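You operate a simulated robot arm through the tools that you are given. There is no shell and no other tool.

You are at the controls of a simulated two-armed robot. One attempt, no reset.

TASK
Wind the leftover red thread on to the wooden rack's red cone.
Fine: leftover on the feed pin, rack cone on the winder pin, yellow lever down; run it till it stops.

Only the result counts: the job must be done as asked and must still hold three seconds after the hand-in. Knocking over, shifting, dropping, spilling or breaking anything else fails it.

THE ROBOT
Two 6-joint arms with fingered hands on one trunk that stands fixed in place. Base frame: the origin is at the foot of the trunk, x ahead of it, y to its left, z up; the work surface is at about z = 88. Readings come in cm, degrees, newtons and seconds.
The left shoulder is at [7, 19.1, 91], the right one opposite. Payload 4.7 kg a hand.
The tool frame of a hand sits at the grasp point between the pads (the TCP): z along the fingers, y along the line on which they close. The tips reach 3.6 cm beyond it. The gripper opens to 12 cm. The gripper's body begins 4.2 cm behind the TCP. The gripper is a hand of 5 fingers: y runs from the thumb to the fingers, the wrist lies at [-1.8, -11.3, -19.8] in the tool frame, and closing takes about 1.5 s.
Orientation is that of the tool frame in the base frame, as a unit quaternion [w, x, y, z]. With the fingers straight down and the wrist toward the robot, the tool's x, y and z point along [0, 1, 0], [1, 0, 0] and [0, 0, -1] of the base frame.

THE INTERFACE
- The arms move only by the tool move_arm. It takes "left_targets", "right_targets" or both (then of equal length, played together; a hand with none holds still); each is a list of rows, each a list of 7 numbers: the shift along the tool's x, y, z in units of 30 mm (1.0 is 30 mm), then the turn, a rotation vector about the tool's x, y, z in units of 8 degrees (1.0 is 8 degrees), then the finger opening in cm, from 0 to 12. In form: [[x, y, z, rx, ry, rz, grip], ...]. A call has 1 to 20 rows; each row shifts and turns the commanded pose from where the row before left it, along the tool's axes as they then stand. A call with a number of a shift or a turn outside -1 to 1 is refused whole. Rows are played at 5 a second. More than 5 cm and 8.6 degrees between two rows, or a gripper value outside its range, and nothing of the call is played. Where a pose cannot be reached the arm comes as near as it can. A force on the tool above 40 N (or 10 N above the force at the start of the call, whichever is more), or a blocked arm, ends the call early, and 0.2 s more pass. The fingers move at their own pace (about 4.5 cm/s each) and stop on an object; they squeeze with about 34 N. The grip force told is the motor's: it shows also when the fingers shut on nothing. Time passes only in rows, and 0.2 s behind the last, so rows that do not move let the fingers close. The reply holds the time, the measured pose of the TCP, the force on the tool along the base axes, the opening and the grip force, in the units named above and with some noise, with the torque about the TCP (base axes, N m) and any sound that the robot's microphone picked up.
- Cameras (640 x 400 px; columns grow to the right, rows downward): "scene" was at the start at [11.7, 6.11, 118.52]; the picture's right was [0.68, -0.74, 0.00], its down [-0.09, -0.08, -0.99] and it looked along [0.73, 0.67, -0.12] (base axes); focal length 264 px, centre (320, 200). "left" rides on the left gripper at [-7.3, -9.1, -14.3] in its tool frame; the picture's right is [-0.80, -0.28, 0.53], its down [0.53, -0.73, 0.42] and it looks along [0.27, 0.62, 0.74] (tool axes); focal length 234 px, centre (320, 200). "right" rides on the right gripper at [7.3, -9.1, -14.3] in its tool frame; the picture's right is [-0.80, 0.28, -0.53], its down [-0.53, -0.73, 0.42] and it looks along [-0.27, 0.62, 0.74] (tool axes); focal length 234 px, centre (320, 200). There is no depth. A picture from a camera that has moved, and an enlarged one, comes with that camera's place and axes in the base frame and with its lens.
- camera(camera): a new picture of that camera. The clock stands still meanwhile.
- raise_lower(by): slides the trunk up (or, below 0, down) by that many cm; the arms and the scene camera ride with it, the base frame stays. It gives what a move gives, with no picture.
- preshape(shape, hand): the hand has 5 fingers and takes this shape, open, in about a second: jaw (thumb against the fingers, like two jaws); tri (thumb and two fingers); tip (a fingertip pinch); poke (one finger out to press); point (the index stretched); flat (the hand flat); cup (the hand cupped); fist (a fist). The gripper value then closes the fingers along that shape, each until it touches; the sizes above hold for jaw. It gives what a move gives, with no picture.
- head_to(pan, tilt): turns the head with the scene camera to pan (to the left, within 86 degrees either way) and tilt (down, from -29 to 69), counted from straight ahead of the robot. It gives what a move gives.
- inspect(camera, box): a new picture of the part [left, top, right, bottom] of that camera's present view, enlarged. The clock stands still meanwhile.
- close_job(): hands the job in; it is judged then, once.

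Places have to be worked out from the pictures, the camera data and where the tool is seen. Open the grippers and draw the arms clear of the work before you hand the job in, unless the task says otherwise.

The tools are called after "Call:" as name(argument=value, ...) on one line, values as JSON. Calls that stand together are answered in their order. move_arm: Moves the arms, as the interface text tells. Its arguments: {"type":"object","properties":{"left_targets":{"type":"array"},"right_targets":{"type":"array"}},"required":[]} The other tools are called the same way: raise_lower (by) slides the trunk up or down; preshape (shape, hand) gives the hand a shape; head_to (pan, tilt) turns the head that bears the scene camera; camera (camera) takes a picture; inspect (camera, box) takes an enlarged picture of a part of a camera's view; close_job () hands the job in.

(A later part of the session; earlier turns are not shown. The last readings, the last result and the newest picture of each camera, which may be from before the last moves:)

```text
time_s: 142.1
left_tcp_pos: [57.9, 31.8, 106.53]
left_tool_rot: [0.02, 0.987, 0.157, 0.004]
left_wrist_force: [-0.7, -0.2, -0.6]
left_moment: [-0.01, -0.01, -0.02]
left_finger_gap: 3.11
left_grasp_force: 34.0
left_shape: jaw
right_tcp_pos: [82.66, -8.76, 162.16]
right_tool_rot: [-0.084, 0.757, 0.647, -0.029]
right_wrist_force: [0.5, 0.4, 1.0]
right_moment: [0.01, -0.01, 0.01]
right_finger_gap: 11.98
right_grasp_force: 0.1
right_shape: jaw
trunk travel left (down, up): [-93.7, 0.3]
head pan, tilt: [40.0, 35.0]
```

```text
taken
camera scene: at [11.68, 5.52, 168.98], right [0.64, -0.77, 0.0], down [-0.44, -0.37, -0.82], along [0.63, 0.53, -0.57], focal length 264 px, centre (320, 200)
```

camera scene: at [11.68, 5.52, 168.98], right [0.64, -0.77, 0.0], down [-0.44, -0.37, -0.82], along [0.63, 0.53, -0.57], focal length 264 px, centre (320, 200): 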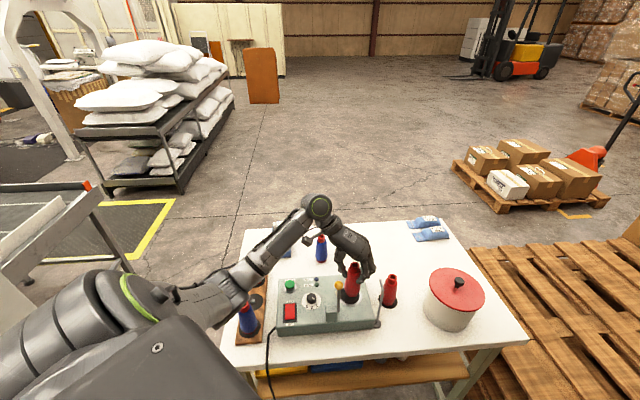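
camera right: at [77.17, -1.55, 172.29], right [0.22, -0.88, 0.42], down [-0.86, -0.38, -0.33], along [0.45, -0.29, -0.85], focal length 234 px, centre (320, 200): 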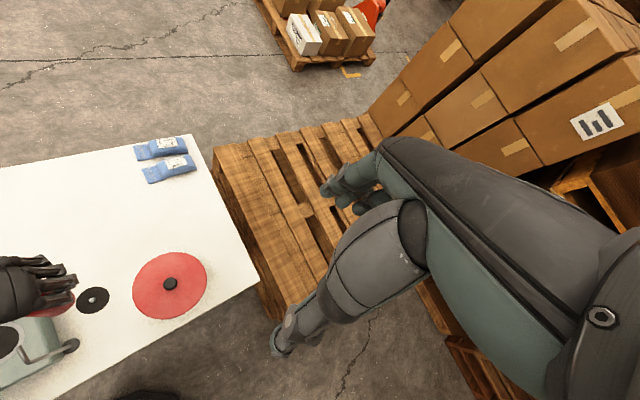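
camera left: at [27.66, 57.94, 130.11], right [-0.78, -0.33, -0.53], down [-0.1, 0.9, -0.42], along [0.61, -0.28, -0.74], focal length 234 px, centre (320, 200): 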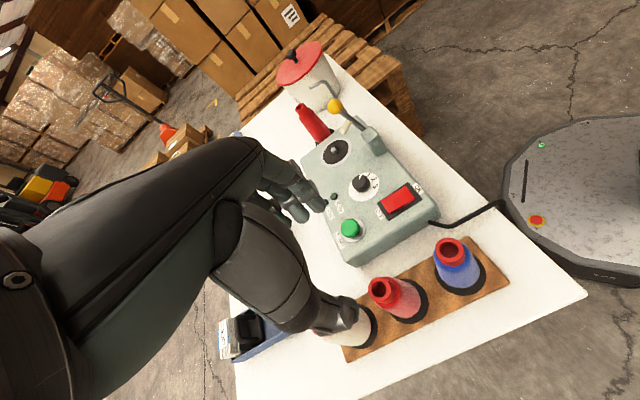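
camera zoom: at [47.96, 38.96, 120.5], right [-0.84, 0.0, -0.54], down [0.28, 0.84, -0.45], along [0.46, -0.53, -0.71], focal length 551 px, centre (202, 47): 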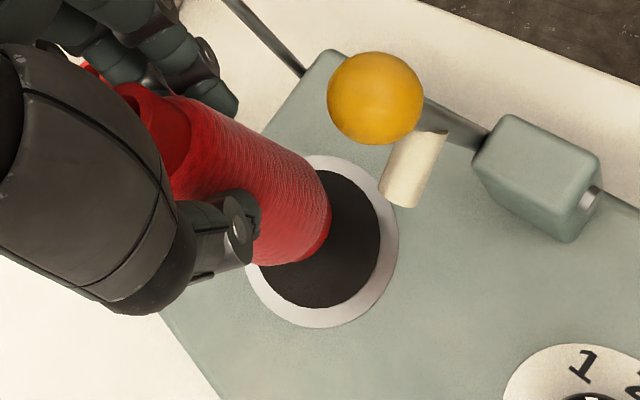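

The slight hand tilt made the descent drift ~0.65 cm. I correct sideways and re-check before lowering further.

Call:
move_arm(left_targets=[[0.006, -0.12, 0, 0, 0, 0, 2], [0.006, -0.12, 0, 0, 0, 0, 2], [0, 0, 0, 0, 0, 0, 2]])

Call:
inspect(camera="scene", box=[320, 255, 375, 310])

Call:
inspect(camera="left", box=[320, 220, 440, 330])

```text
time_s: 142.9
left_tcp_pos: [57.82, 32.58, 106.68]
left_tool_rot: [0.019, 0.987, 0.156, 0.004]
left_wrist_force: [-0.1, -0.5, -0.2]
left_moment: [0.03, 0.01, 0.04]
left_finger_gap: 3.1
left_grasp_force: 33.6
left_shape: jaw
right_tcp_pos: [82.62, -8.69, 162.26]
right_tool_rot: [-0.085, 0.757, 0.647, -0.028]
right_wrist_force: [-0.9, 0.5, -0.6]
right_moment: [0.02, 0.0, -0.02]
right_finger_gap: 12.01
right_grasp_force: 0.0
right_shape: jaw
trunk travel left (down, up): [-93.7, 0.3]
head pan, tilt: [40.0, 35.0]
```

```text
7.27 times, centred on (348, 282) of scene
camera zoom: at [11.69, 5.51, 168.97], right [0.64, -0.77, 0.0], down [-0.44, -0.37, -0.82], along [0.63, 0.53, -0.57], focal length 1921 px, centre (120, -400)
```

zoom: 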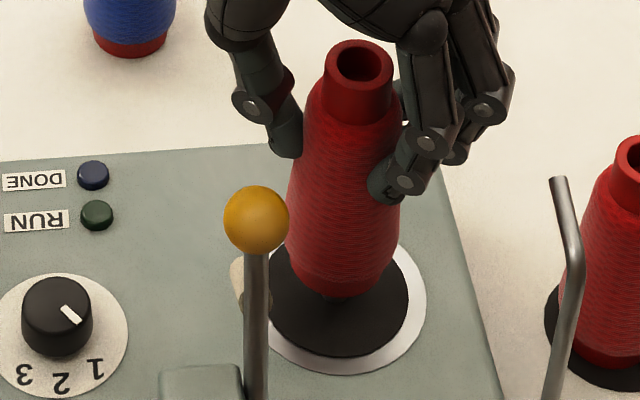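

```text
3.64 times, centred on (380, 275) of left
camera zoom: at [47.85, 39.63, 120.6], right [-0.84, 0.0, -0.54], down [0.28, 0.84, -0.45], along [0.46, -0.54, -0.71], focal length 852 px, centre (102, -73)
```

zoom: 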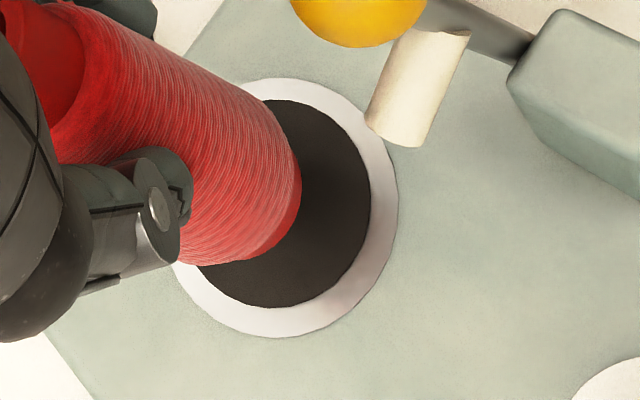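

Scene view shows the base ~0.2 cm right of centre, otherwise over the pin. Apply that and lower gently in small steps, watching for contact.

Call:
move_arm(left_targets=[[-0.026, -0.06, 0, 0, 0, 0, 2], [0, -0.008, 0.2, 0, 0, 0, 2], [0, -0.004, 0.1, 0, 0, 0, 2], [0, 0, 0, 0, 0, 0, 2]])

Call:
inspect(camera="scene", box=[320, 255, 375, 310])

Call:
inspect(camera="left", box=[320, 220, 440, 330])

```text
time_s: 143.9
left_tcp_pos: [57.72, 32.7, 105.81]
left_tool_rot: [0.02, 0.987, 0.157, 0.004]
left_wrist_force: [-0.4, 0.0, -0.9]
left_moment: [0.03, 0.0, -0.01]
left_finger_gap: 3.13
left_grasp_force: 33.6
left_shape: jaw
right_tcp_pos: [82.72, -8.67, 162.25]
right_tool_rot: [-0.084, 0.757, 0.648, -0.029]
right_wrist_force: [0.2, -0.4, 0.7]
right_moment: [-0.01, -0.02, 0.01]
right_finger_gap: 12.0
right_grasp_force: 0.0
right_shape: jaw
trunk travel left (down, up): [-93.7, 0.3]
head pan, tilt: [40.0, 35.0]
```

```text
7.27 times, centred on (348, 282) of scene
camera zoom: at [11.67, 5.54, 168.97], right [0.64, -0.77, 0.0], down [-0.44, -0.37, -0.82], along [0.63, 0.53, -0.57], focal length 1921 px, centre (120, -400)
```

zoom: 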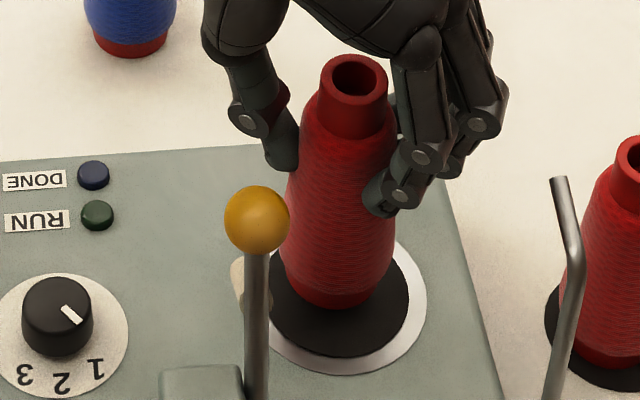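

```text
3.64 times, centred on (380, 275) of left
camera zoom: at [47.82, 39.79, 119.64], right [-0.84, 0.0, -0.54], down [0.28, 0.84, -0.45], along [0.46, -0.54, -0.71], focal length 852 px, centre (102, -73)
```

zoom: 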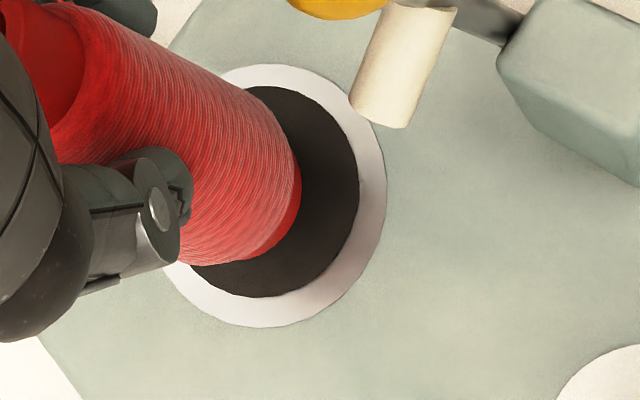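

Aligned in the scene view, base ~1.5 cm above the plate. Continue lowering in small steps.

Call:
move_arm(left_targets=[[0, -0.004, 0.1, 0, 0, 0, 2], [0, -0.003, 0.07, 0, 0, 0, 2], [0, 0, 0, 0, 0, 0, 2]])

Call:
move_arm(left_targets=[[0, -0.003, 0.07, 0, 0, 0, 2], [0, -0.003, 0.06, 0, 0, 0, 2], [0, 0, 0, 0, 0, 0, 2]])

Call:
inspect(camera="scene", box=[320, 255, 375, 310])

```text
time_s: 144.7
left_tcp_pos: [57.71, 32.69, 105.26]
left_tool_rot: [0.02, 0.987, 0.157, 0.004]
left_wrist_force: [0.0, -0.4, -0.9]
left_moment: [0.0, -0.02, 0.01]
left_finger_gap: 3.11
left_grasp_force: 34.4
left_shape: jaw
right_tcp_pos: [82.7, -8.75, 162.24]
right_tool_rot: [-0.084, 0.757, 0.647, -0.029]
right_wrist_force: [-0.3, -0.4, 0.5]
right_moment: [0.0, 0.02, 0.02]
right_finger_gap: 11.98
right_grasp_force: 0.0
right_shape: jaw
trunk travel left (down, up): [-93.7, 0.3]
head pan, tilt: [40.0, 35.0]
```

```text
time_s: 145.5
left_tcp_pos: [57.69, 32.83, 104.91]
left_tool_rot: [0.019, 0.987, 0.157, 0.003]
left_wrist_force: [0.8, 0.5, -0.5]
left_moment: [0.02, 0.02, -0.01]
left_finger_gap: 3.09
left_grasp_force: 34.4
left_shape: jaw
right_tcp_pos: [82.76, -8.71, 162.17]
right_tool_rot: [-0.084, 0.757, 0.648, -0.029]
right_wrist_force: [0.1, -0.1, 0.2]
right_moment: [0.0, 0.0, -0.01]
right_finger_gap: 11.99
right_grasp_force: 0.1
right_shape: jaw
trunk travel left (down, up): [-93.7, 0.3]
head pan, tilt: [40.0, 35.0]
```

```text
7.27 times, centred on (348, 282) of scene
camera zoom: at [11.68, 5.53, 168.97], right [0.64, -0.77, 0.0], down [-0.44, -0.37, -0.82], along [0.63, 0.53, -0.57], focal length 1921 px, centre (120, -400)
```

zoom: 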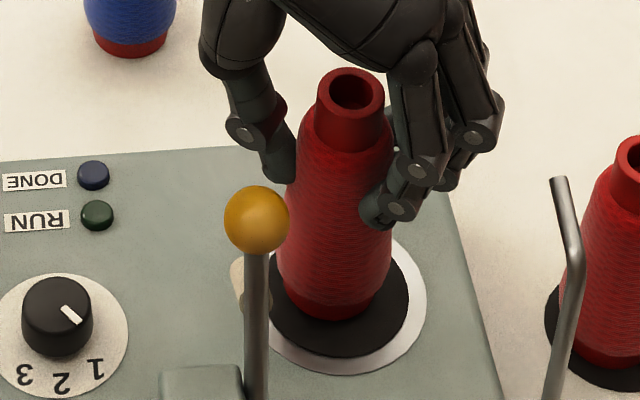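

About 0.8 cm to go; continue with a 1 mm sideways trim.

Call:
move_arm(left_targets=[[0.01, 0.03, 0.06, 0, 0, 0, 2], [0, -0.002, 0.05, 0, 0, 0, 2], [0, 0, 0, 0, 0, 0, 2]])

Call:
move_arm(left_targets=[[0, -0.002, 0.05, 0, 0, 0, 2], [0, -0.002, 0.05, 0, 0, 0, 2], [0, 0, 0, 0, 0, 0, 2]])

Call:
inspect(camera="scene", box=[320, 255, 375, 310])

```text
time_s: 146.3
left_tcp_pos: [57.72, 32.71, 104.41]
left_tool_rot: [0.019, 0.987, 0.157, 0.005]
left_wrist_force: [-0.2, 0.0, -1.2]
left_moment: [-0.03, 0.0, 0.01]
left_finger_gap: 3.1
left_grasp_force: 33.8
left_shape: jaw
right_tcp_pos: [82.73, -8.77, 162.21]
right_tool_rot: [-0.084, 0.757, 0.647, -0.028]
right_wrist_force: [-0.7, -0.3, 0.2]
right_moment: [-0.03, 0.03, -0.03]
right_finger_gap: 12.0
right_grasp_force: 0.0
right_shape: jaw
trunk travel left (down, up): [-93.7, 0.3]
head pan, tilt: [40.0, 35.0]
```

```text
time_s: 147.1
left_tcp_pos: [57.71, 32.62, 104.29]
left_tool_rot: [0.021, 0.987, 0.156, 0.005]
left_wrist_force: [-1.0, 0.9, 12.5]
left_moment: [-0.06, -0.01, -0.01]
left_finger_gap: 3.17
left_grasp_force: 34.5
left_shape: jaw
right_tcp_pos: [82.61, -8.77, 162.39]
right_tool_rot: [-0.085, 0.756, 0.648, -0.028]
right_wrist_force: [0.3, -0.1, 0.1]
right_moment: [0.0, 0.0, -0.02]
right_finger_gap: 12.0
right_grasp_force: 0.0
right_shape: jaw
trunk travel left (down, up): [-93.7, 0.3]
head pan, tilt: [40.0, 35.0]
```

```text
7.27 times, centred on (348, 282) of scene
camera zoom: at [11.48, 5.46, 169.01], right [0.64, -0.77, 0.0], down [-0.44, -0.37, -0.82], along [0.63, 0.53, -0.57], focal length 1921 px, centre (120, -400)
```

zoom: 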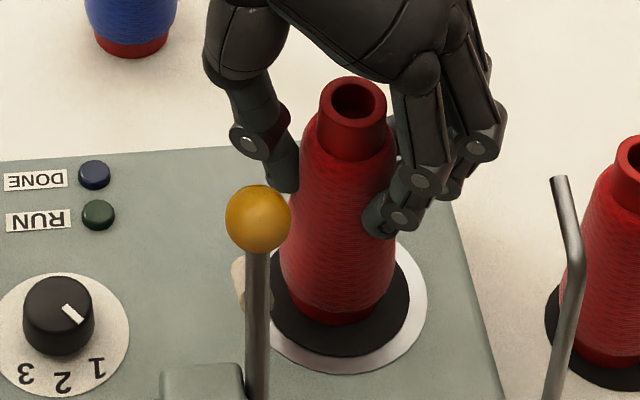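

Contact (12 N up) at TCP z=104.3. I check with the left camera whether the base is on the plate or on top of the pin.

Call:
inspect(camera="left", box=[320, 220, 440, 330])

Call:
inspect(camera="scene", box=[335, 280, 365, 310])

```text
3.64 times, centred on (380, 275) of left
camera zoom: at [47.78, 39.71, 118.24], right [-0.84, 0.0, -0.54], down [0.29, 0.84, -0.45], along [0.46, -0.54, -0.71], focal length 852 px, centre (102, -73)
```

zoom: 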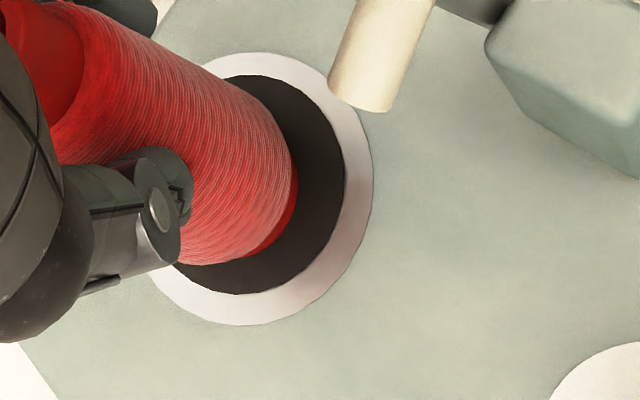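

```text
13.33 times, centred on (350, 295) of scene
camera zoom: at [11.48, 5.46, 169.01], right [0.64, -0.77, 0.0], down [-0.44, -0.37, -0.82], along [0.63, 0.53, -0.57], focal length 3522 px, centre (-80, -1067)
```

zoom: 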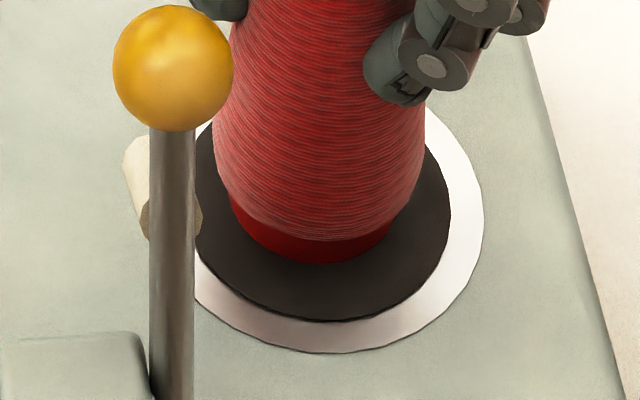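

Flange is centred left-right; to tell whether the pin is really inside, I raise 1.5 mm to unload, then nudge sideways 3 mm and look for lateral force.

Call:
move_arm(left_targets=[[0, 0, -0.06, 0, 0, 0, 2], [0, 0, 0, 0, 0, 0, 2], [0, 0, 0, 0, 0, 0, 2]])

Call:
move_arm(left_targets=[[0.07, 0, 0, 0, 0, 0, 2], [0.07, 0, 0, 0, 0, 0, 2], [0, 0, 0, 0, 0, 0, 2]])

```text
time_s: 147.9
left_tcp_pos: [57.85, 32.75, 104.35]
left_tool_rot: [0.02, 0.987, 0.156, 0.004]
left_wrist_force: [-2.1, 0.9, 7.6]
left_moment: [-0.06, 0.04, -0.04]
left_finger_gap: 3.16
left_grasp_force: 34.1
left_shape: jaw
right_tcp_pos: [82.65, -8.73, 162.36]
right_tool_rot: [-0.084, 0.757, 0.647, -0.029]
right_wrist_force: [-0.8, 0.4, 0.6]
right_moment: [0.0, 0.03, 0.0]
right_finger_gap: 11.99
right_grasp_force: 0.2
right_shape: jaw
trunk travel left (down, up): [-93.7, 0.3]
head pan, tilt: [40.0, 35.0]
```

```text
time_s: 148.7
left_tcp_pos: [58.07, 32.59, 104.5]
left_tool_rot: [0.019, 0.987, 0.157, 0.005]
left_wrist_force: [-4.2, 0.3, 13.0]
left_moment: [0.0, 0.14, -0.03]
left_finger_gap: 3.15
left_grasp_force: 33.3
left_shape: jaw
right_tcp_pos: [82.44, -8.86, 162.28]
right_tool_rot: [-0.085, 0.756, 0.648, -0.028]
right_wrist_force: [-0.2, 1.2, 0.0]
right_moment: [-0.02, 0.02, 0.01]
right_finger_gap: 11.98
right_grasp_force: 0.1
right_shape: jaw
trunk travel left (down, up): [-93.7, 0.3]
head pan, tilt: [40.0, 35.0]
```

Contact force pushes toward −x, so the cone is a bit too far in +x. I lift 3 mm, move back −0.65 cm in tool x, and lower again.

Call:
move_arm(left_targets=[[0, 0.004, -0.12, 0, 0, 0, 2], [-0.1, 0, 0, 0, 0, 0, 2], [-0.12, 0, 0, 0, 0, 0, 2], [0, 0, 0, 0, 0, 0, 2]])

Call:
inspect(camera="scene", box=[335, 280, 365, 310])

Call:
move_arm(left_targets=[[0, -0.003, 0.07, 0, 0, 0, 2], [0, -0.003, 0.06, 0, 0, 0, 2], [0, 0, 0, 0, 0, 0, 2]])

```text
time_s: 149.7
left_tcp_pos: [57.57, 32.57, 104.7]
left_tool_rot: [0.021, 0.987, 0.156, 0.004]
left_wrist_force: [-0.3, -0.1, 0.5]
left_moment: [-0.04, 0.01, -0.01]
left_finger_gap: 3.15
left_grasp_force: 33.7
left_shape: jaw
right_tcp_pos: [82.86, -8.73, 162.17]
right_tool_rot: [-0.084, 0.757, 0.648, -0.03]
right_wrist_force: [0.1, -0.2, 0.0]
right_moment: [-0.03, 0.01, -0.01]
right_finger_gap: 12.0
right_grasp_force: 0.1
right_shape: jaw
trunk travel left (down, up): [-93.7, 0.3]
head pan, tilt: [40.0, 35.0]
```

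```text
13.33 times, centred on (350, 295) of scene
camera zoom: at [11.75, 5.55, 168.97], right [0.64, -0.77, 0.0], down [-0.44, -0.37, -0.82], along [0.63, 0.53, -0.57], focal length 3522 px, centre (-80, -1067)
```

zoom: 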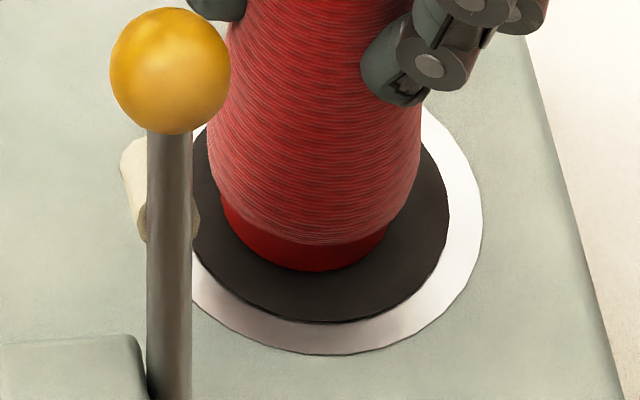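

```text
time_s: 150.5
left_tcp_pos: [57.51, 32.54, 104.5]
left_tool_rot: [0.02, 0.987, 0.157, 0.004]
left_wrist_force: [-0.9, -0.2, 5.6]
left_moment: [-0.02, 0.0, -0.01]
left_finger_gap: 3.18
left_grasp_force: 34.2
left_shape: jaw
right_tcp_pos: [82.64, -8.8, 162.25]
right_tool_rot: [-0.084, 0.757, 0.647, -0.029]
right_wrist_force: [1.1, 0.5, 0.4]
right_moment: [-0.02, 0.0, -0.03]
right_finger_gap: 11.99
right_grasp_force: 0.2
right_shape: jaw
trunk travel left (down, up): [-93.7, 0.3]
head pan, tilt: [40.0, 35.0]
```

Height arithmetic (rack top ≈89.3, plate ≈94) suggests the base is already on the plate with the pin inside. To verify, raise 5 mm and nudge 4 mm sideways: with the pin inside there must be lateral force but no vertical one.

Call:
move_arm(left_targets=[[0, 0.006, -0.17, 0, 0, 0, 2], [0.07, 0, 0, 0, 0, 0, 2], [0.07, 0, 0, 0, 0, 0, 2], [0, 0, 0, 0, 0, 0, 2]])

Call:
inspect(camera="scene", box=[335, 280, 365, 310])

```text
time_s: 151.5
left_tcp_pos: [58.06, 32.79, 104.83]
left_tool_rot: [0.02, 0.988, 0.156, 0.004]
left_wrist_force: [-0.3, -0.7, 0.0]
left_moment: [-0.01, 0.0, -0.01]
left_finger_gap: 3.14
left_grasp_force: 34.0
left_shape: jaw
right_tcp_pos: [82.76, -8.71, 162.2]
right_tool_rot: [-0.085, 0.757, 0.647, -0.029]
right_wrist_force: [-0.7, -0.2, 0.2]
right_moment: [-0.03, -0.01, 0.0]
right_finger_gap: 11.99
right_grasp_force: 0.1
right_shape: jaw
trunk travel left (down, up): [-93.7, 0.3]
head pan, tilt: [40.0, 35.0]
```

```text
13.33 times, centred on (350, 295) of scene
camera zoom: at [11.71, 5.54, 168.97], right [0.64, -0.77, 0.0], down [-0.44, -0.37, -0.82], along [0.63, 0.53, -0.57], focal length 3522 px, centre (-80, -1067)
```

zoom: 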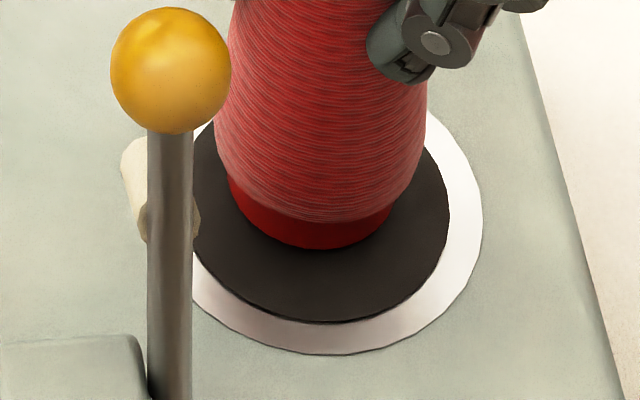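

No lateral force yet; nudge 6 mm more in the same direction at this height to be conclusive.

Call:
move_arm(left_targets=[[0.1, 0, 0, 0, 0, 0, 2], [0.1, 0, 0, 0, 0, 0, 2], [0, 0, 0, 0, 0, 0, 2]])

```text
time_s: 152.3
left_tcp_pos: [58.52, 32.98, 104.82]
left_tool_rot: [0.021, 0.987, 0.157, 0.004]
left_wrist_force: [-1.3, 0.2, -1.6]
left_moment: [-0.05, 0.12, 0.02]
left_finger_gap: 3.15
left_grasp_force: 33.9
left_shape: jaw
right_tcp_pos: [82.72, -8.64, 162.11]
right_tool_rot: [-0.085, 0.756, 0.648, -0.029]
right_wrist_force: [0.2, -0.6, 0.3]
right_moment: [0.0, -0.02, -0.03]
right_finger_gap: 11.96
right_grasp_force: 0.2
right_shape: jaw
trunk travel left (down, up): [-93.7, 0.3]
head pan, tilt: [40.0, 35.0]
```

A small sideways force and moment appear (−x, with slight downward drag) — the pin is inside, touching one side of the bore. I find the opposite side to centre the cone.

Call:
move_arm(left_targets=[[-0.15, 0, 0, 0, 0, 0, 2], [-0.15, 0, 0, 0, 0, 0, 2], [-0.1, 0, 0, 0, 0, 0, 2], [0, 0, 0, 0, 0, 0, 2]])

Call:
move_arm(left_targets=[[-0.1, 0, 0, 0, 0, 0, 2], [0, 0, 0, 0, 0, 0, 2]])

Call:
move_arm(left_targets=[[-0.1, 0, 0, 0, 0, 0, 2], [0, 0, 0, 0, 0, 0, 2]])

```text
time_s: 153.3
left_tcp_pos: [57.39, 32.54, 104.79]
left_tool_rot: [0.02, 0.987, 0.157, 0.004]
left_wrist_force: [-0.8, -0.3, -0.9]
left_moment: [-0.01, 0.03, -0.01]
left_finger_gap: 3.12
left_grasp_force: 33.9
left_shape: jaw
right_tcp_pos: [82.84, -8.72, 162.27]
right_tool_rot: [-0.084, 0.756, 0.648, -0.03]
right_wrist_force: [0.8, 0.5, 0.2]
right_moment: [0.0, -0.02, 0.03]
right_finger_gap: 11.99
right_grasp_force: 0.0
right_shape: jaw
trunk travel left (down, up): [-93.7, 0.3]
head pan, tilt: [40.0, 35.0]
```

```text
time_s: 153.9
left_tcp_pos: [57.16, 32.5, 104.87]
left_tool_rot: [0.019, 0.987, 0.157, 0.004]
left_wrist_force: [-0.6, 0.9, -0.9]
left_moment: [-0.03, 0.0, 0.03]
left_finger_gap: 3.14
left_grasp_force: 34.1
left_shape: jaw
right_tcp_pos: [82.84, -8.8, 162.17]
right_tool_rot: [-0.084, 0.757, 0.647, -0.029]
right_wrist_force: [0.1, 1.0, 0.2]
right_moment: [-0.03, 0.0, -0.01]
right_finger_gap: 12.01
right_grasp_force: 0.0
right_shape: jaw
trunk travel left (down, up): [-93.7, 0.3]
head pan, tilt: [40.0, 35.0]
```

```text
time_s: 154.5
left_tcp_pos: [56.91, 32.35, 104.88]
left_tool_rot: [0.019, 0.987, 0.157, 0.004]
left_wrist_force: [0.6, -0.2, -0.5]
left_moment: [0.02, -0.08, -0.04]
left_finger_gap: 3.14
left_grasp_force: 34.4
left_shape: jaw
right_tcp_pos: [82.85, -8.78, 162.18]
right_tool_rot: [-0.084, 0.756, 0.648, -0.029]
right_wrist_force: [0.7, -0.7, 0.3]
right_moment: [0.01, -0.01, -0.03]
right_finger_gap: 11.99
right_grasp_force: 0.0
right_shape: jaw
trunk travel left (down, up): [-93.7, 0.3]
head pan, tilt: [40.0, 35.0]
```

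Opposite moment sign at x≈56.9, so the pin is inside the bore and the middle is x≈57.7. Centre it and lower onto the plate.

Call:
move_arm(left_targets=[[0.14, 0, 0, 0, 0, 0, 2], [0.14, 0, 0, 0, 0, 0, 2], [0, -0.004, 0.08, 0, 0, 0, 2], [0, -0.002, 0.05, 0, 0, 0, 2], [0, 0, 0, 0, 0, 0, 2]])

Call:
inspect(camera="scene", box=[320, 255, 375, 310])

```text
time_s: 155.7
left_tcp_pos: [57.62, 32.77, 104.4]
left_tool_rot: [0.019, 0.987, 0.157, 0.004]
left_wrist_force: [-1.2, 0.3, 6.4]
left_moment: [-0.02, 0.0, -0.02]
left_finger_gap: 3.13
left_grasp_force: 34.4
left_shape: jaw
right_tcp_pos: [82.66, -8.66, 162.28]
right_tool_rot: [-0.085, 0.757, 0.647, -0.029]
right_wrist_force: [0.3, 0.2, 0.4]
right_moment: [0.01, 0.0, -0.01]
right_finger_gap: 12.01
right_grasp_force: 0.0
right_shape: jaw
trunk travel left (down, up): [-93.7, 0.3]
head pan, tilt: [40.0, 35.0]
```

```text
7.27 times, centred on (348, 282) of scene
camera zoom: at [11.6, 5.5, 168.99], right [0.64, -0.77, 0.0], down [-0.44, -0.37, -0.82], along [0.63, 0.53, -0.57], focal length 1921 px, centre (120, -400)
```

zoom: 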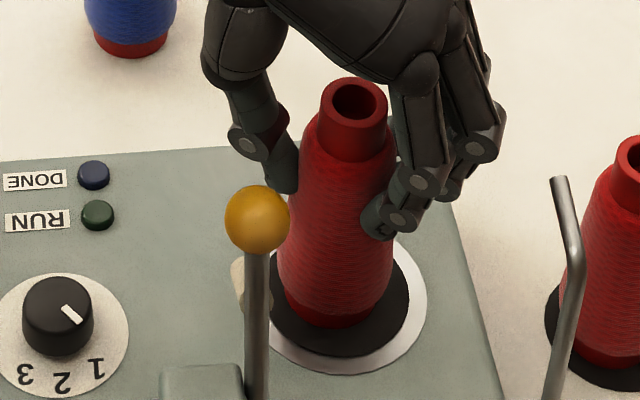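

Seated on the plate with light contact. Release by opening to 5.5–6 cm.

Call:
move_arm(left_targets=[[0, 0, -0.02, 0, 0, 0, 3.6], [0, 0, 0, 0, 0, 0, 4.5], [0, 0, 0, 0, 0, 0, 5.5], [0, 0, 0, 0, 0, 0, 6], [0, 0, 0, 0, 0, 0, 6]])

Call:
inspect(camera="scene", box=[320, 245, 385, 310])

```text
time_s: 156.9
left_tcp_pos: [57.67, 32.66, 104.46]
left_tool_rot: [0.02, 0.987, 0.157, 0.004]
left_wrist_force: [-0.2, -0.1, -0.6]
left_moment: [0.02, 0.0, -0.02]
left_finger_gap: 5.95
left_grasp_force: 0.1
left_shape: jaw
right_tcp_pos: [82.88, -8.75, 162.22]
right_tool_rot: [-0.084, 0.757, 0.648, -0.029]
right_wrist_force: [-0.6, 0.8, 0.3]
right_moment: [0.02, -0.04, -0.02]
right_finger_gap: 12.0
right_grasp_force: 0.0
right_shape: jaw
trunk travel left (down, up): [-93.7, 0.3]
head pan, tilt: [40.0, 35.0]
```

```text
6.15 times, centred on (352, 278) of scene
camera zoom: at [11.71, 5.53, 168.97], right [0.64, -0.77, 0.0], down [-0.44, -0.37, -0.82], along [0.63, 0.53, -0.57], focal length 1626 px, centre (120, -277)
```

zoom: 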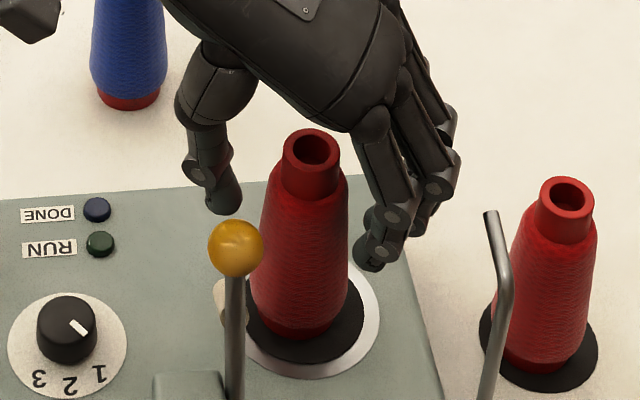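

The cone settled concentric on the winder plate and stands upright. Lift the hand straight up.

Call:
move_arm(left_targets=[[0, 0.015, -0.35, 0, 0, 0, 6.5], [0, 0.03, -0.7, 0, 0, 0, 6.5], [0, 0.042, -1, 0, 0, 0, 6.5], [0, 0.042, -1, 0, 0, 0, 6.5], [0, 0.042, -1, 0, 0, 0, 6.5], [0, 0.042, -1, 0, 0, 0, 6.5]])

Call:
inspect(camera="scene", box=[230, 220, 410, 350])

```text
time_s: 158.3
left_tcp_pos: [57.6, 32.82, 120.02]
left_tool_rot: [0.02, 0.988, 0.156, 0.004]
left_wrist_force: [0.1, 0.5, -0.1]
left_moment: [0.0, -0.02, -0.01]
left_finger_gap: 6.46
left_grasp_force: 0.0
left_shape: jaw
right_tcp_pos: [82.77, -8.71, 162.22]
right_tool_rot: [-0.084, 0.757, 0.647, -0.029]
right_wrist_force: [-0.3, -0.1, -0.3]
right_moment: [0.0, -0.05, 0.01]
right_finger_gap: 12.0
right_grasp_force: 0.2
right_shape: jaw
trunk travel left (down, up): [-93.7, 0.3]
head pan, tilt: [40.0, 35.0]
```

```text
3.08 times, centred on (320, 285) of scene
camera zoom: at [11.65, 5.51, 168.97], right [0.64, -0.77, 0.0], down [-0.44, -0.37, -0.82], along [0.63, 0.53, -0.57], focal length 813 px, centre (320, -62)
```

zoom: 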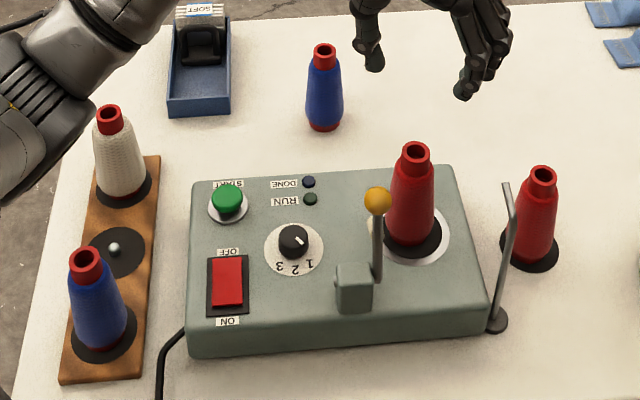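

Both cones are placed. Before running I want to check the dial and any legend, perhaps on the machine's far side (labels face that side); I move the left hand over there to look.

Call:
inspect(camera="scene", box=[285, 270, 345, 320])

Call:
move_arm(left_targets=[[0.97, -0.4, -0.1, 0.3, 0, 0, 7], [0.97, -0.4, 0, 0, 0, 1, 7], [0.97, -0.4, 0, 0, 0, 1, 7], [0.9, -0.6, 0, 0, 0, 1, 7], [0.8, -0.7, 0, 0, 0, 1, 7], [0.7, -0.75, 0, 0, 0, 0, 7]])

Call:
camera(camera="left")

```text
8.00 times, centred on (315, 295) of scene
camera zoom: at [11.65, 5.51, 168.97], right [0.64, -0.77, 0.0], down [-0.44, -0.37, -0.82], along [0.63, 0.53, -0.57], focal length 2113 px, centre (360, -560)
```

zoom: 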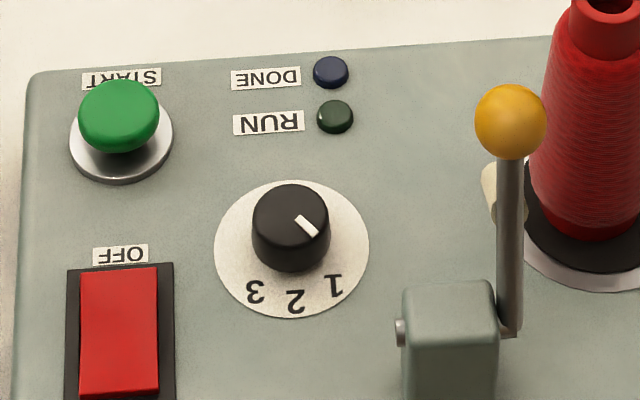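

```text
time_s: 159.7
left_tcp_pos: [74.01, 42.82, 118.3]
left_tool_rot: [-0.005, 0.992, -0.124, 0.003]
left_wrist_force: [-2.4, 1.3, -6.0]
left_moment: [-0.2, -0.09, 0.04]
left_finger_gap: 6.96
left_grasp_force: 0.0
left_shape: jaw
left hand out of reach, approached as far as the arm can: row 5, 6
right_tcp_pos: [82.8, -9.33, 162.07]
right_tool_rot: [-0.087, 0.757, 0.647, -0.028]
right_wrist_force: [-0.6, -1.2, 0.5]
right_moment: [0.11, -0.03, 0.0]
right_finger_gap: 12.0
right_grasp_force: 0.1
right_shape: jaw
trunk travel left (down, up): [-93.7, 0.3]
head pan, tilt: [40.0, 35.0]
```

```text
taken
camera left: at [69.23, 53.42, 132.63], right [-0.71, 0.47, -0.53], down [0.7, 0.58, -0.41], along [0.11, -0.66, -0.74], focal length 234 px, centre (320, 200)
```

left: 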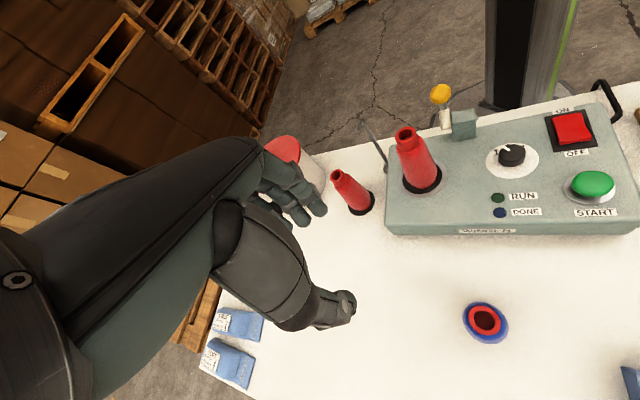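

There is a label on the machine's back face. Zoom in on it.

Call:
inspect(camera="left", box=[450, 215, 530, 245])

Call:
inspect(camera="left", box=[380, 70, 640, 250])

Call:
move_arm(left_targets=[[0, 0, 0, 0, 0, 0, 7]])

```text
8.00 times, centred on (490, 230) of left
camera zoom: at [69.23, 53.42, 132.63], right [-0.71, 0.47, -0.53], down [0.7, 0.58, -0.41], along [0.11, -0.66, -0.74], focal length 1873 px, centre (-1040, -40)
```

zoom: 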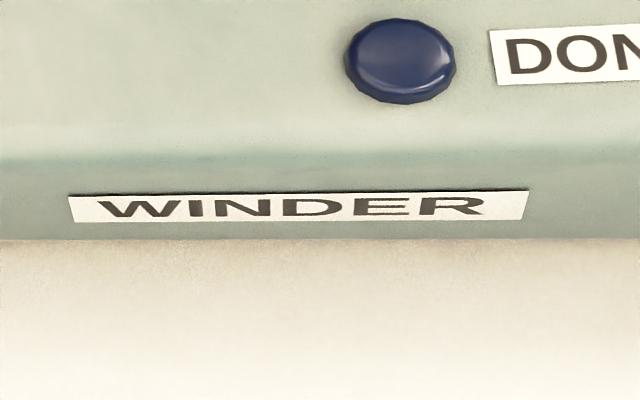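

```text
2.22 times, centred on (510, 160) of left
camera zoom: at [69.23, 53.42, 132.63], right [-0.71, 0.47, -0.53], down [0.7, 0.58, -0.41], along [0.11, -0.66, -0.74], focal length 520 px, centre (-102, 289)
```

zoom: 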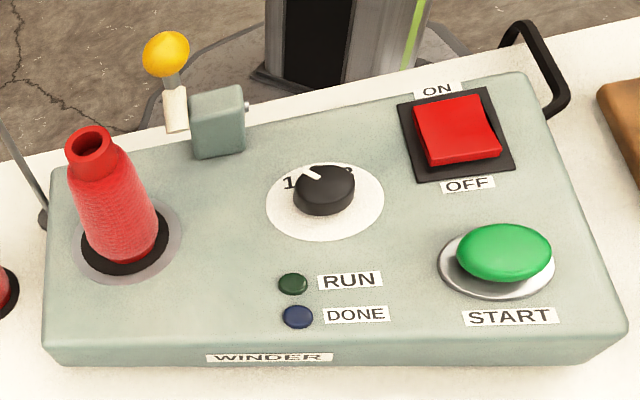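

```text
time_s: 160.1
left_tcp_pos: [74.09, 43.38, 118.11]
left_tool_rot: [-0.001, 0.993, -0.121, 0.001]
left_wrist_force: [0.1, 0.8, -0.9]
left_moment: [0.0, 0.02, 0.0]
left_finger_gap: 6.98
left_grasp_force: 0.1
left_shape: jaw
right_tcp_pos: [82.81, -8.57, 162.21]
right_tool_rot: [-0.085, 0.757, 0.648, -0.029]
right_wrist_force: [0.2, -0.1, 0.4]
right_moment: [0.01, 0.0, 0.0]
right_finger_gap: 11.98
right_grasp_force: 0.2
right_shape: jaw
trunk travel left (down, up): [-93.7, 0.3]
head pan, tilt: [40.0, 35.0]
```

The back label only says WINDER; the dial is at 1. Let me look closely at the rocker switch to see its present state.

Call:
inspect(camera="left", box=[540, 95, 610, 165])

Call:
inspect(camera="scene", box=[280, 295, 305, 325])

Call:
inspect(camera="left", box=[420, 70, 500, 150])

```text
5.71 times, centred on (575, 130) of left
camera zoom: at [69.14, 54.02, 132.39], right [-0.71, 0.47, -0.52], down [0.69, 0.58, -0.42], along [0.11, -0.67, -0.74], focal length 1338 px, centre (-1137, 600)
```

zoom: 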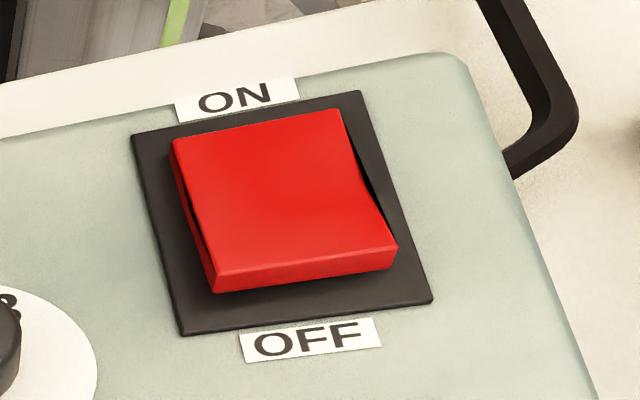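

```text
13.33 times, centred on (292, 310) of scene
camera zoom: at [11.7, 5.63, 168.97], right [0.64, -0.77, 0.0], down [-0.44, -0.37, -0.82], along [0.63, 0.53, -0.57], focal length 3522 px, centre (687, -1267)
```

zoom: 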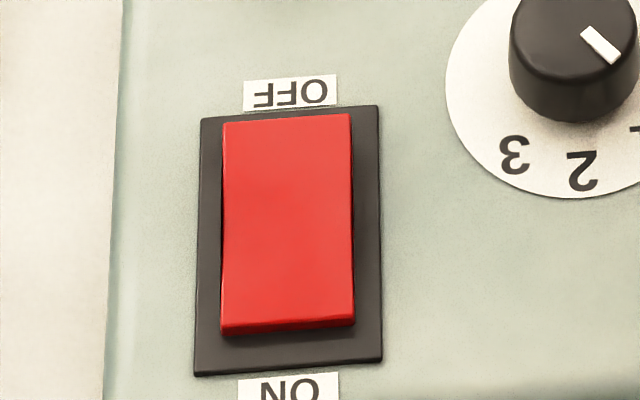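

```text
5.00 times, centred on (460, 110) of left
camera zoom: at [69.14, 54.02, 132.39], right [-0.71, 0.47, -0.52], down [0.69, 0.58, -0.42], along [0.11, -0.67, -0.74], focal length 1171 px, centre (-380, 650)
```

zoom: 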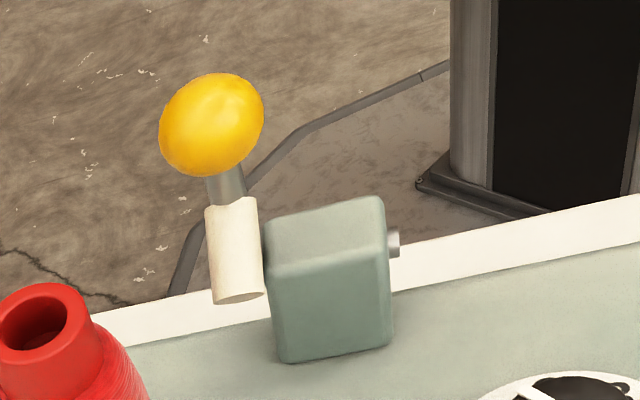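

The OFF end of the rocker stands up and the ON end is down, so power is already on. For the lever I'll use a single-finger shape; first see what "poke" looks like here in free space.

Call:
preshape(hand="left", shape="poke")

Call:
camera(camera="scene")

Call:
inspect(camera="scene", box=[330, 130, 450, 260])

Call:
camera(camera="left")

```text
time_s: 161.0
left_tcp_pos: [74.06, 43.07, 118.06]
left_tool_rot: [-0.001, 0.993, -0.122, 0.001]
left_wrist_force: [0.3, -0.3, -0.5]
left_moment: [0.04, -0.03, -0.01]
left_finger_gap: 0.02
left_grasp_force: 0.1
left_shape: poke
right_tcp_pos: [82.79, -8.77, 162.17]
right_tool_rot: [-0.085, 0.757, 0.648, -0.028]
right_wrist_force: [-0.7, -0.1, 0.6]
right_moment: [-0.01, 0.0, -0.01]
right_finger_gap: 12.01
right_grasp_force: 0.1
right_shape: jaw
trunk travel left (down, up): [-93.7, 0.3]
head pan, tilt: [40.0, 35.0]
```

```text
taken
camera scene: at [11.68, 5.43, 168.98], right [0.64, -0.77, 0.0], down [-0.44, -0.37, -0.82], along [0.63, 0.53, -0.57], focal length 264 px, centre (320, 200)
```

scene: 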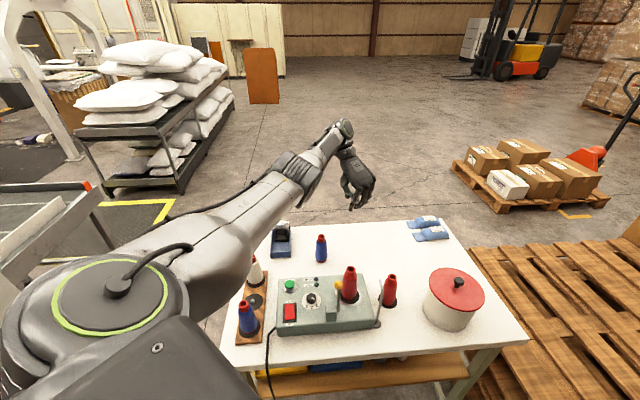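

```text
3.08 times, centred on (390, 195) of scene
camera zoom: at [11.68, 5.43, 168.98], right [0.64, -0.77, 0.0], down [-0.44, -0.37, -0.82], along [0.63, 0.53, -0.57], focal length 813 px, centre (105, 215)
```

zoom: 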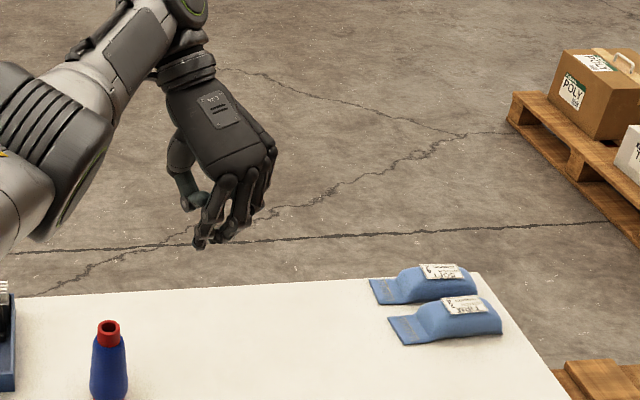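

```text
taken
camera left: at [69.16, 53.82, 132.45], right [-0.71, 0.47, -0.52], down [0.69, 0.58, -0.42], along [0.11, -0.66, -0.74], focal length 234 px, centre (320, 200)
```

left: 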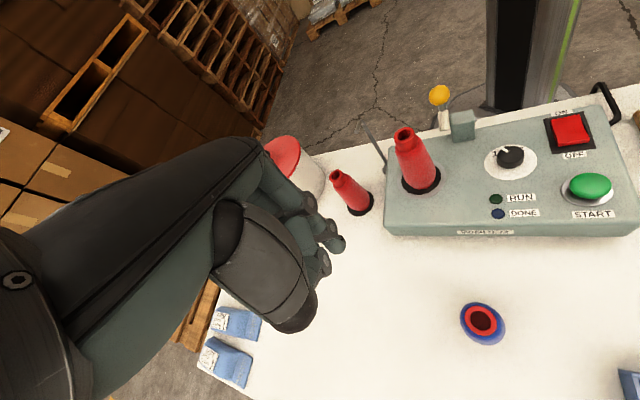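

The poke shape isn't clear yet; I let the fingers settle with grip value 0 and look again.

Call:
move_arm(left_targets=[[0, 0, 0, 0, 0, 0, 0], [0, 0, 0, 0, 0, 0, 0], [0, 0, 0, 0, 0, 0, 0], [0, 0, 0, 0, 0, 0, 0], [0, 0, 0, 0, 0, 0, 0]])

Call:
inspect(camera="scene", box=[330, 130, 400, 220])

Call:
inspect(camera="left", box=[220, 140, 380, 340])

```text
time_s: 162.2
left_tcp_pos: [73.9, 43.21, 118.1]
left_tool_rot: [-0.001, 0.992, -0.123, 0.0]
left_wrist_force: [-0.1, -0.1, 0.5]
left_moment: [0.04, 0.04, 0.01]
left_finger_gap: 0.0
left_grasp_force: 0.0
left_shape: poke
right_tcp_pos: [82.79, -8.69, 162.19]
right_tool_rot: [-0.084, 0.757, 0.647, -0.029]
right_wrist_force: [-0.1, -0.1, -0.7]
right_moment: [-0.02, -0.02, 0.0]
right_finger_gap: 11.99
right_grasp_force: 0.0
right_shape: jaw
trunk travel left (down, up): [-93.7, 0.3]
head pan, tilt: [40.0, 35.0]
```

```text
4.44 times, centred on (365, 175) of scene
camera zoom: at [11.69, 5.51, 168.97], right [0.64, -0.77, 0.0], down [-0.44, -0.37, -0.82], along [0.63, 0.53, -0.57], focal length 1174 px, centre (120, 311)
```

zoom: 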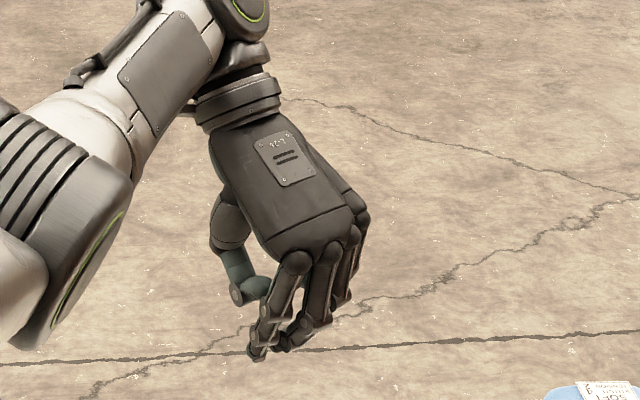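

```text
2.00 times, centred on (300, 240) of left
camera zoom: at [69.16, 53.89, 132.42], right [-0.71, 0.47, -0.52], down [0.69, 0.58, -0.42], along [0.11, -0.67, -0.74], focal length 468 px, centre (360, 120)
```

zoom: 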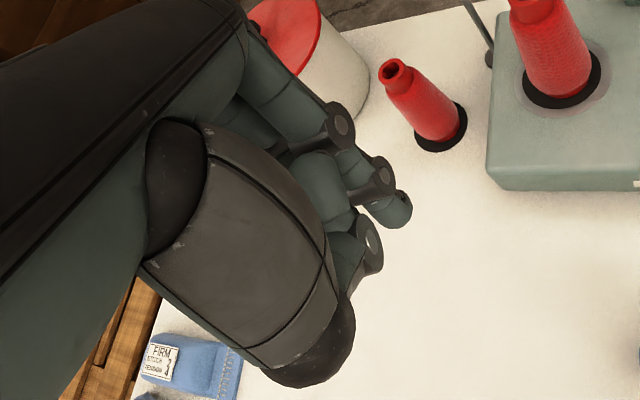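

Poke extends the index straight down at about the TCP, with the other fingers curled on its +x side. I reposition behind the lever on its robot side: first move to a clear spot above the machine's left-rear and turn the hand toward yaw ≈ −24°.

Call:
move_arm(left_targets=[[-0.95, 0, -0.3, 0, 0, -1, 0], [-0.95, -0.1, -0.2, 0, 0, -1, 0], [-0.9, -0.2, 0, 0, 0, -1, 0], [-0.9, -0.3, 0, 0, 0, -1, 0], [-0.85, -0.4, 0, 0, 0, -1, 0], [-0.8, -0.5, 0, 0, 0, -1, 0], [-0.5, -0.6, 0, 0, 0, -1, 0], [0, -0.6, 0, 0, 0, -1, 0], [0, -0.5, 0, 0, 0, -1, 0], [0, 0, 0, 0, 0, -1, 0]])

Call:
camera(camera="scene")

```text
time_s: 164.4
left_tcp_pos: [52.68, 48.91, 119.73]
left_tool_rot: [0.001, 0.838, 0.545, 0.001]
left_wrist_force: [0.3, -0.4, -0.3]
left_moment: [0.0, 0.0, 0.0]
left_finger_gap: 0.0
left_grasp_force: 0.0
left_shape: poke
right_tcp_pos: [82.86, -8.75, 162.23]
right_tool_rot: [-0.084, 0.757, 0.647, -0.028]
right_wrist_force: [0.0, 0.4, 0.4]
right_moment: [-0.02, -0.01, 0.0]
right_finger_gap: 12.0
right_grasp_force: 0.0
right_shape: jaw
trunk travel left (down, up): [-93.7, 0.3]
head pan, tilt: [40.0, 35.0]
```

```text
taken
camera scene: at [11.65, 5.44, 168.98], right [0.64, -0.77, 0.0], down [-0.44, -0.37, -0.82], along [0.63, 0.53, -0.57], focal length 264 px, centre (320, 200)
```

scene: 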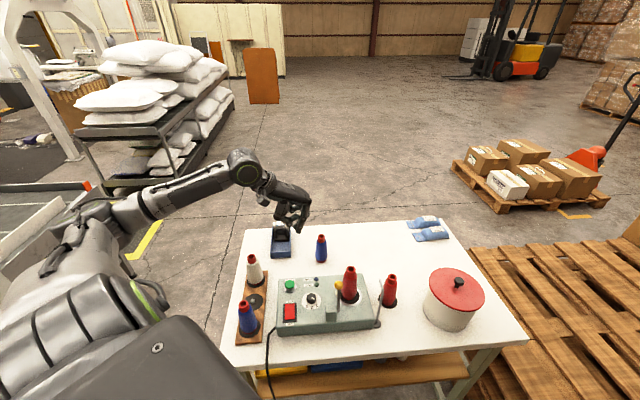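

Good posture. Now move at height to behind (robot side of) the lever ball.

Call:
move_arm(left_targets=[[-0.9, 0.2, 0, 0, 0, 0, 0], [-0.9, 0.2, 0, 0, 0, 0, 0], [-0.9, 0.2, 0, 0, 0, 0, 0], [-0.9, 0.2, 0, 0, 0, 0, 0], [-0.9, 0.2, 0, 0, 0, 0, 0], [-0.9, 0.2, 0, 0, 0, 0, 0], [-0.9, 0.2, 0, 0, 0, 0, 0]])

Call:
camera(camera="scene")

Call:
camera(camera="left")

```text
time_s: 166.0
left_tcp_pos: [49.06, 29.86, 119.62]
left_tool_rot: [-0.001, 0.838, 0.545, 0.002]
left_wrist_force: [-0.4, -0.3, -0.3]
left_moment: [0.03, 0.02, -0.02]
left_finger_gap: 0.0
left_grasp_force: 0.1
left_shape: poke
right_tcp_pos: [82.88, -8.94, 162.11]
right_tool_rot: [-0.085, 0.756, 0.648, -0.029]
right_wrist_force: [0.4, -0.4, 0.1]
right_moment: [0.01, 0.01, 0.01]
right_finger_gap: 11.99
right_grasp_force: 0.0
right_shape: jaw
trunk travel left (down, up): [-93.7, 0.3]
head pan, tilt: [40.0, 35.0]
```

```text
taken
camera scene: at [11.77, 5.34, 168.98], right [0.64, -0.77, 0.0], down [-0.44, -0.37, -0.82], along [0.63, 0.53, -0.57], focal length 264 px, centre (320, 200)
```

scene: 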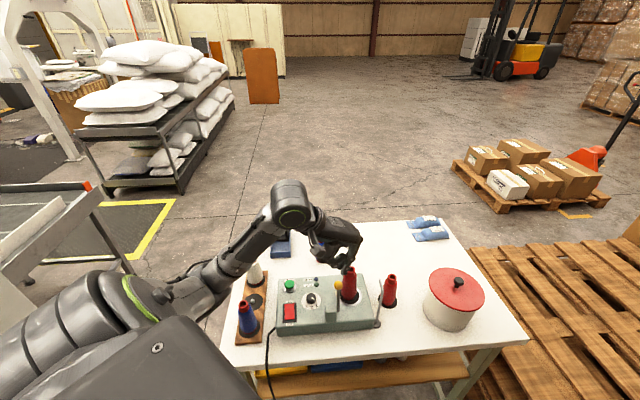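

```text
taken
camera left: at [37.75, 26.93, 133.85], right [-0.58, -0.62, -0.53], down [-0.45, 0.78, -0.42], along [0.68, -0.01, -0.74], focal length 234 px, centre (320, 200)
```

left: 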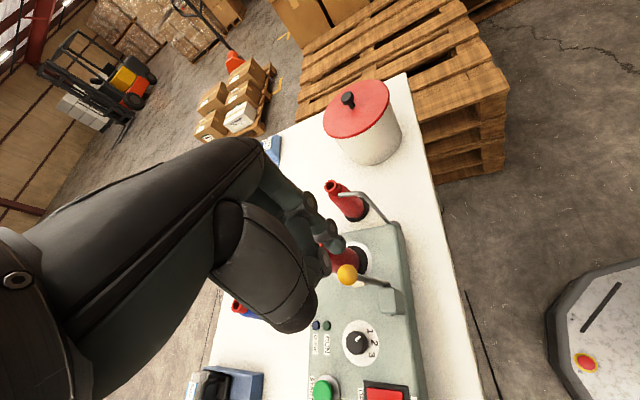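

Now zoom in on the fingertip and the ball to get exact relative positions.

Call:
inspect(camera="left", box=[270, 170, 430, 310])

Call:
inspect(camera="scene", box=[300, 210, 390, 310])

```text
2.86 times, centred on (350, 240) of left
camera zoom: at [37.75, 26.93, 133.85], right [-0.58, -0.62, -0.53], down [-0.45, 0.78, -0.42], along [0.68, -0.01, -0.74], focal length 669 px, centre (234, 86)
```

zoom: 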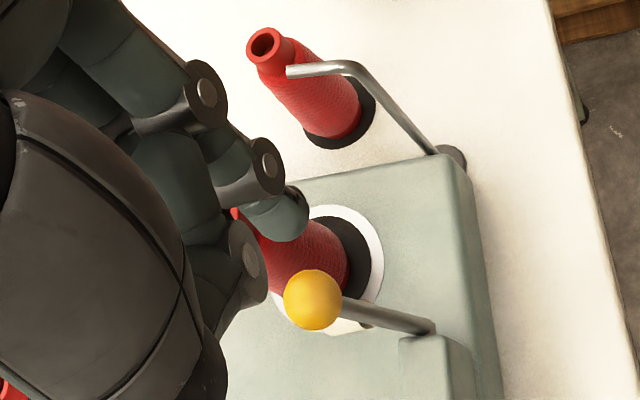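

```text
4.00 times, centred on (345, 260) of scene
camera zoom: at [11.77, 5.34, 168.98], right [0.64, -0.77, 0.0], down [-0.44, -0.37, -0.82], along [0.63, 0.53, -0.57], focal length 1057 px, centre (220, -40)
```

zoom: 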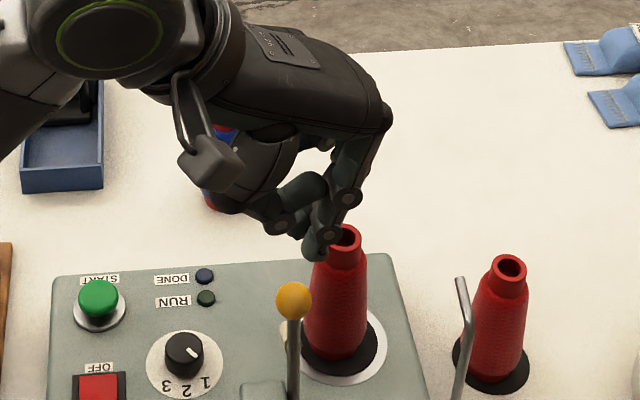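

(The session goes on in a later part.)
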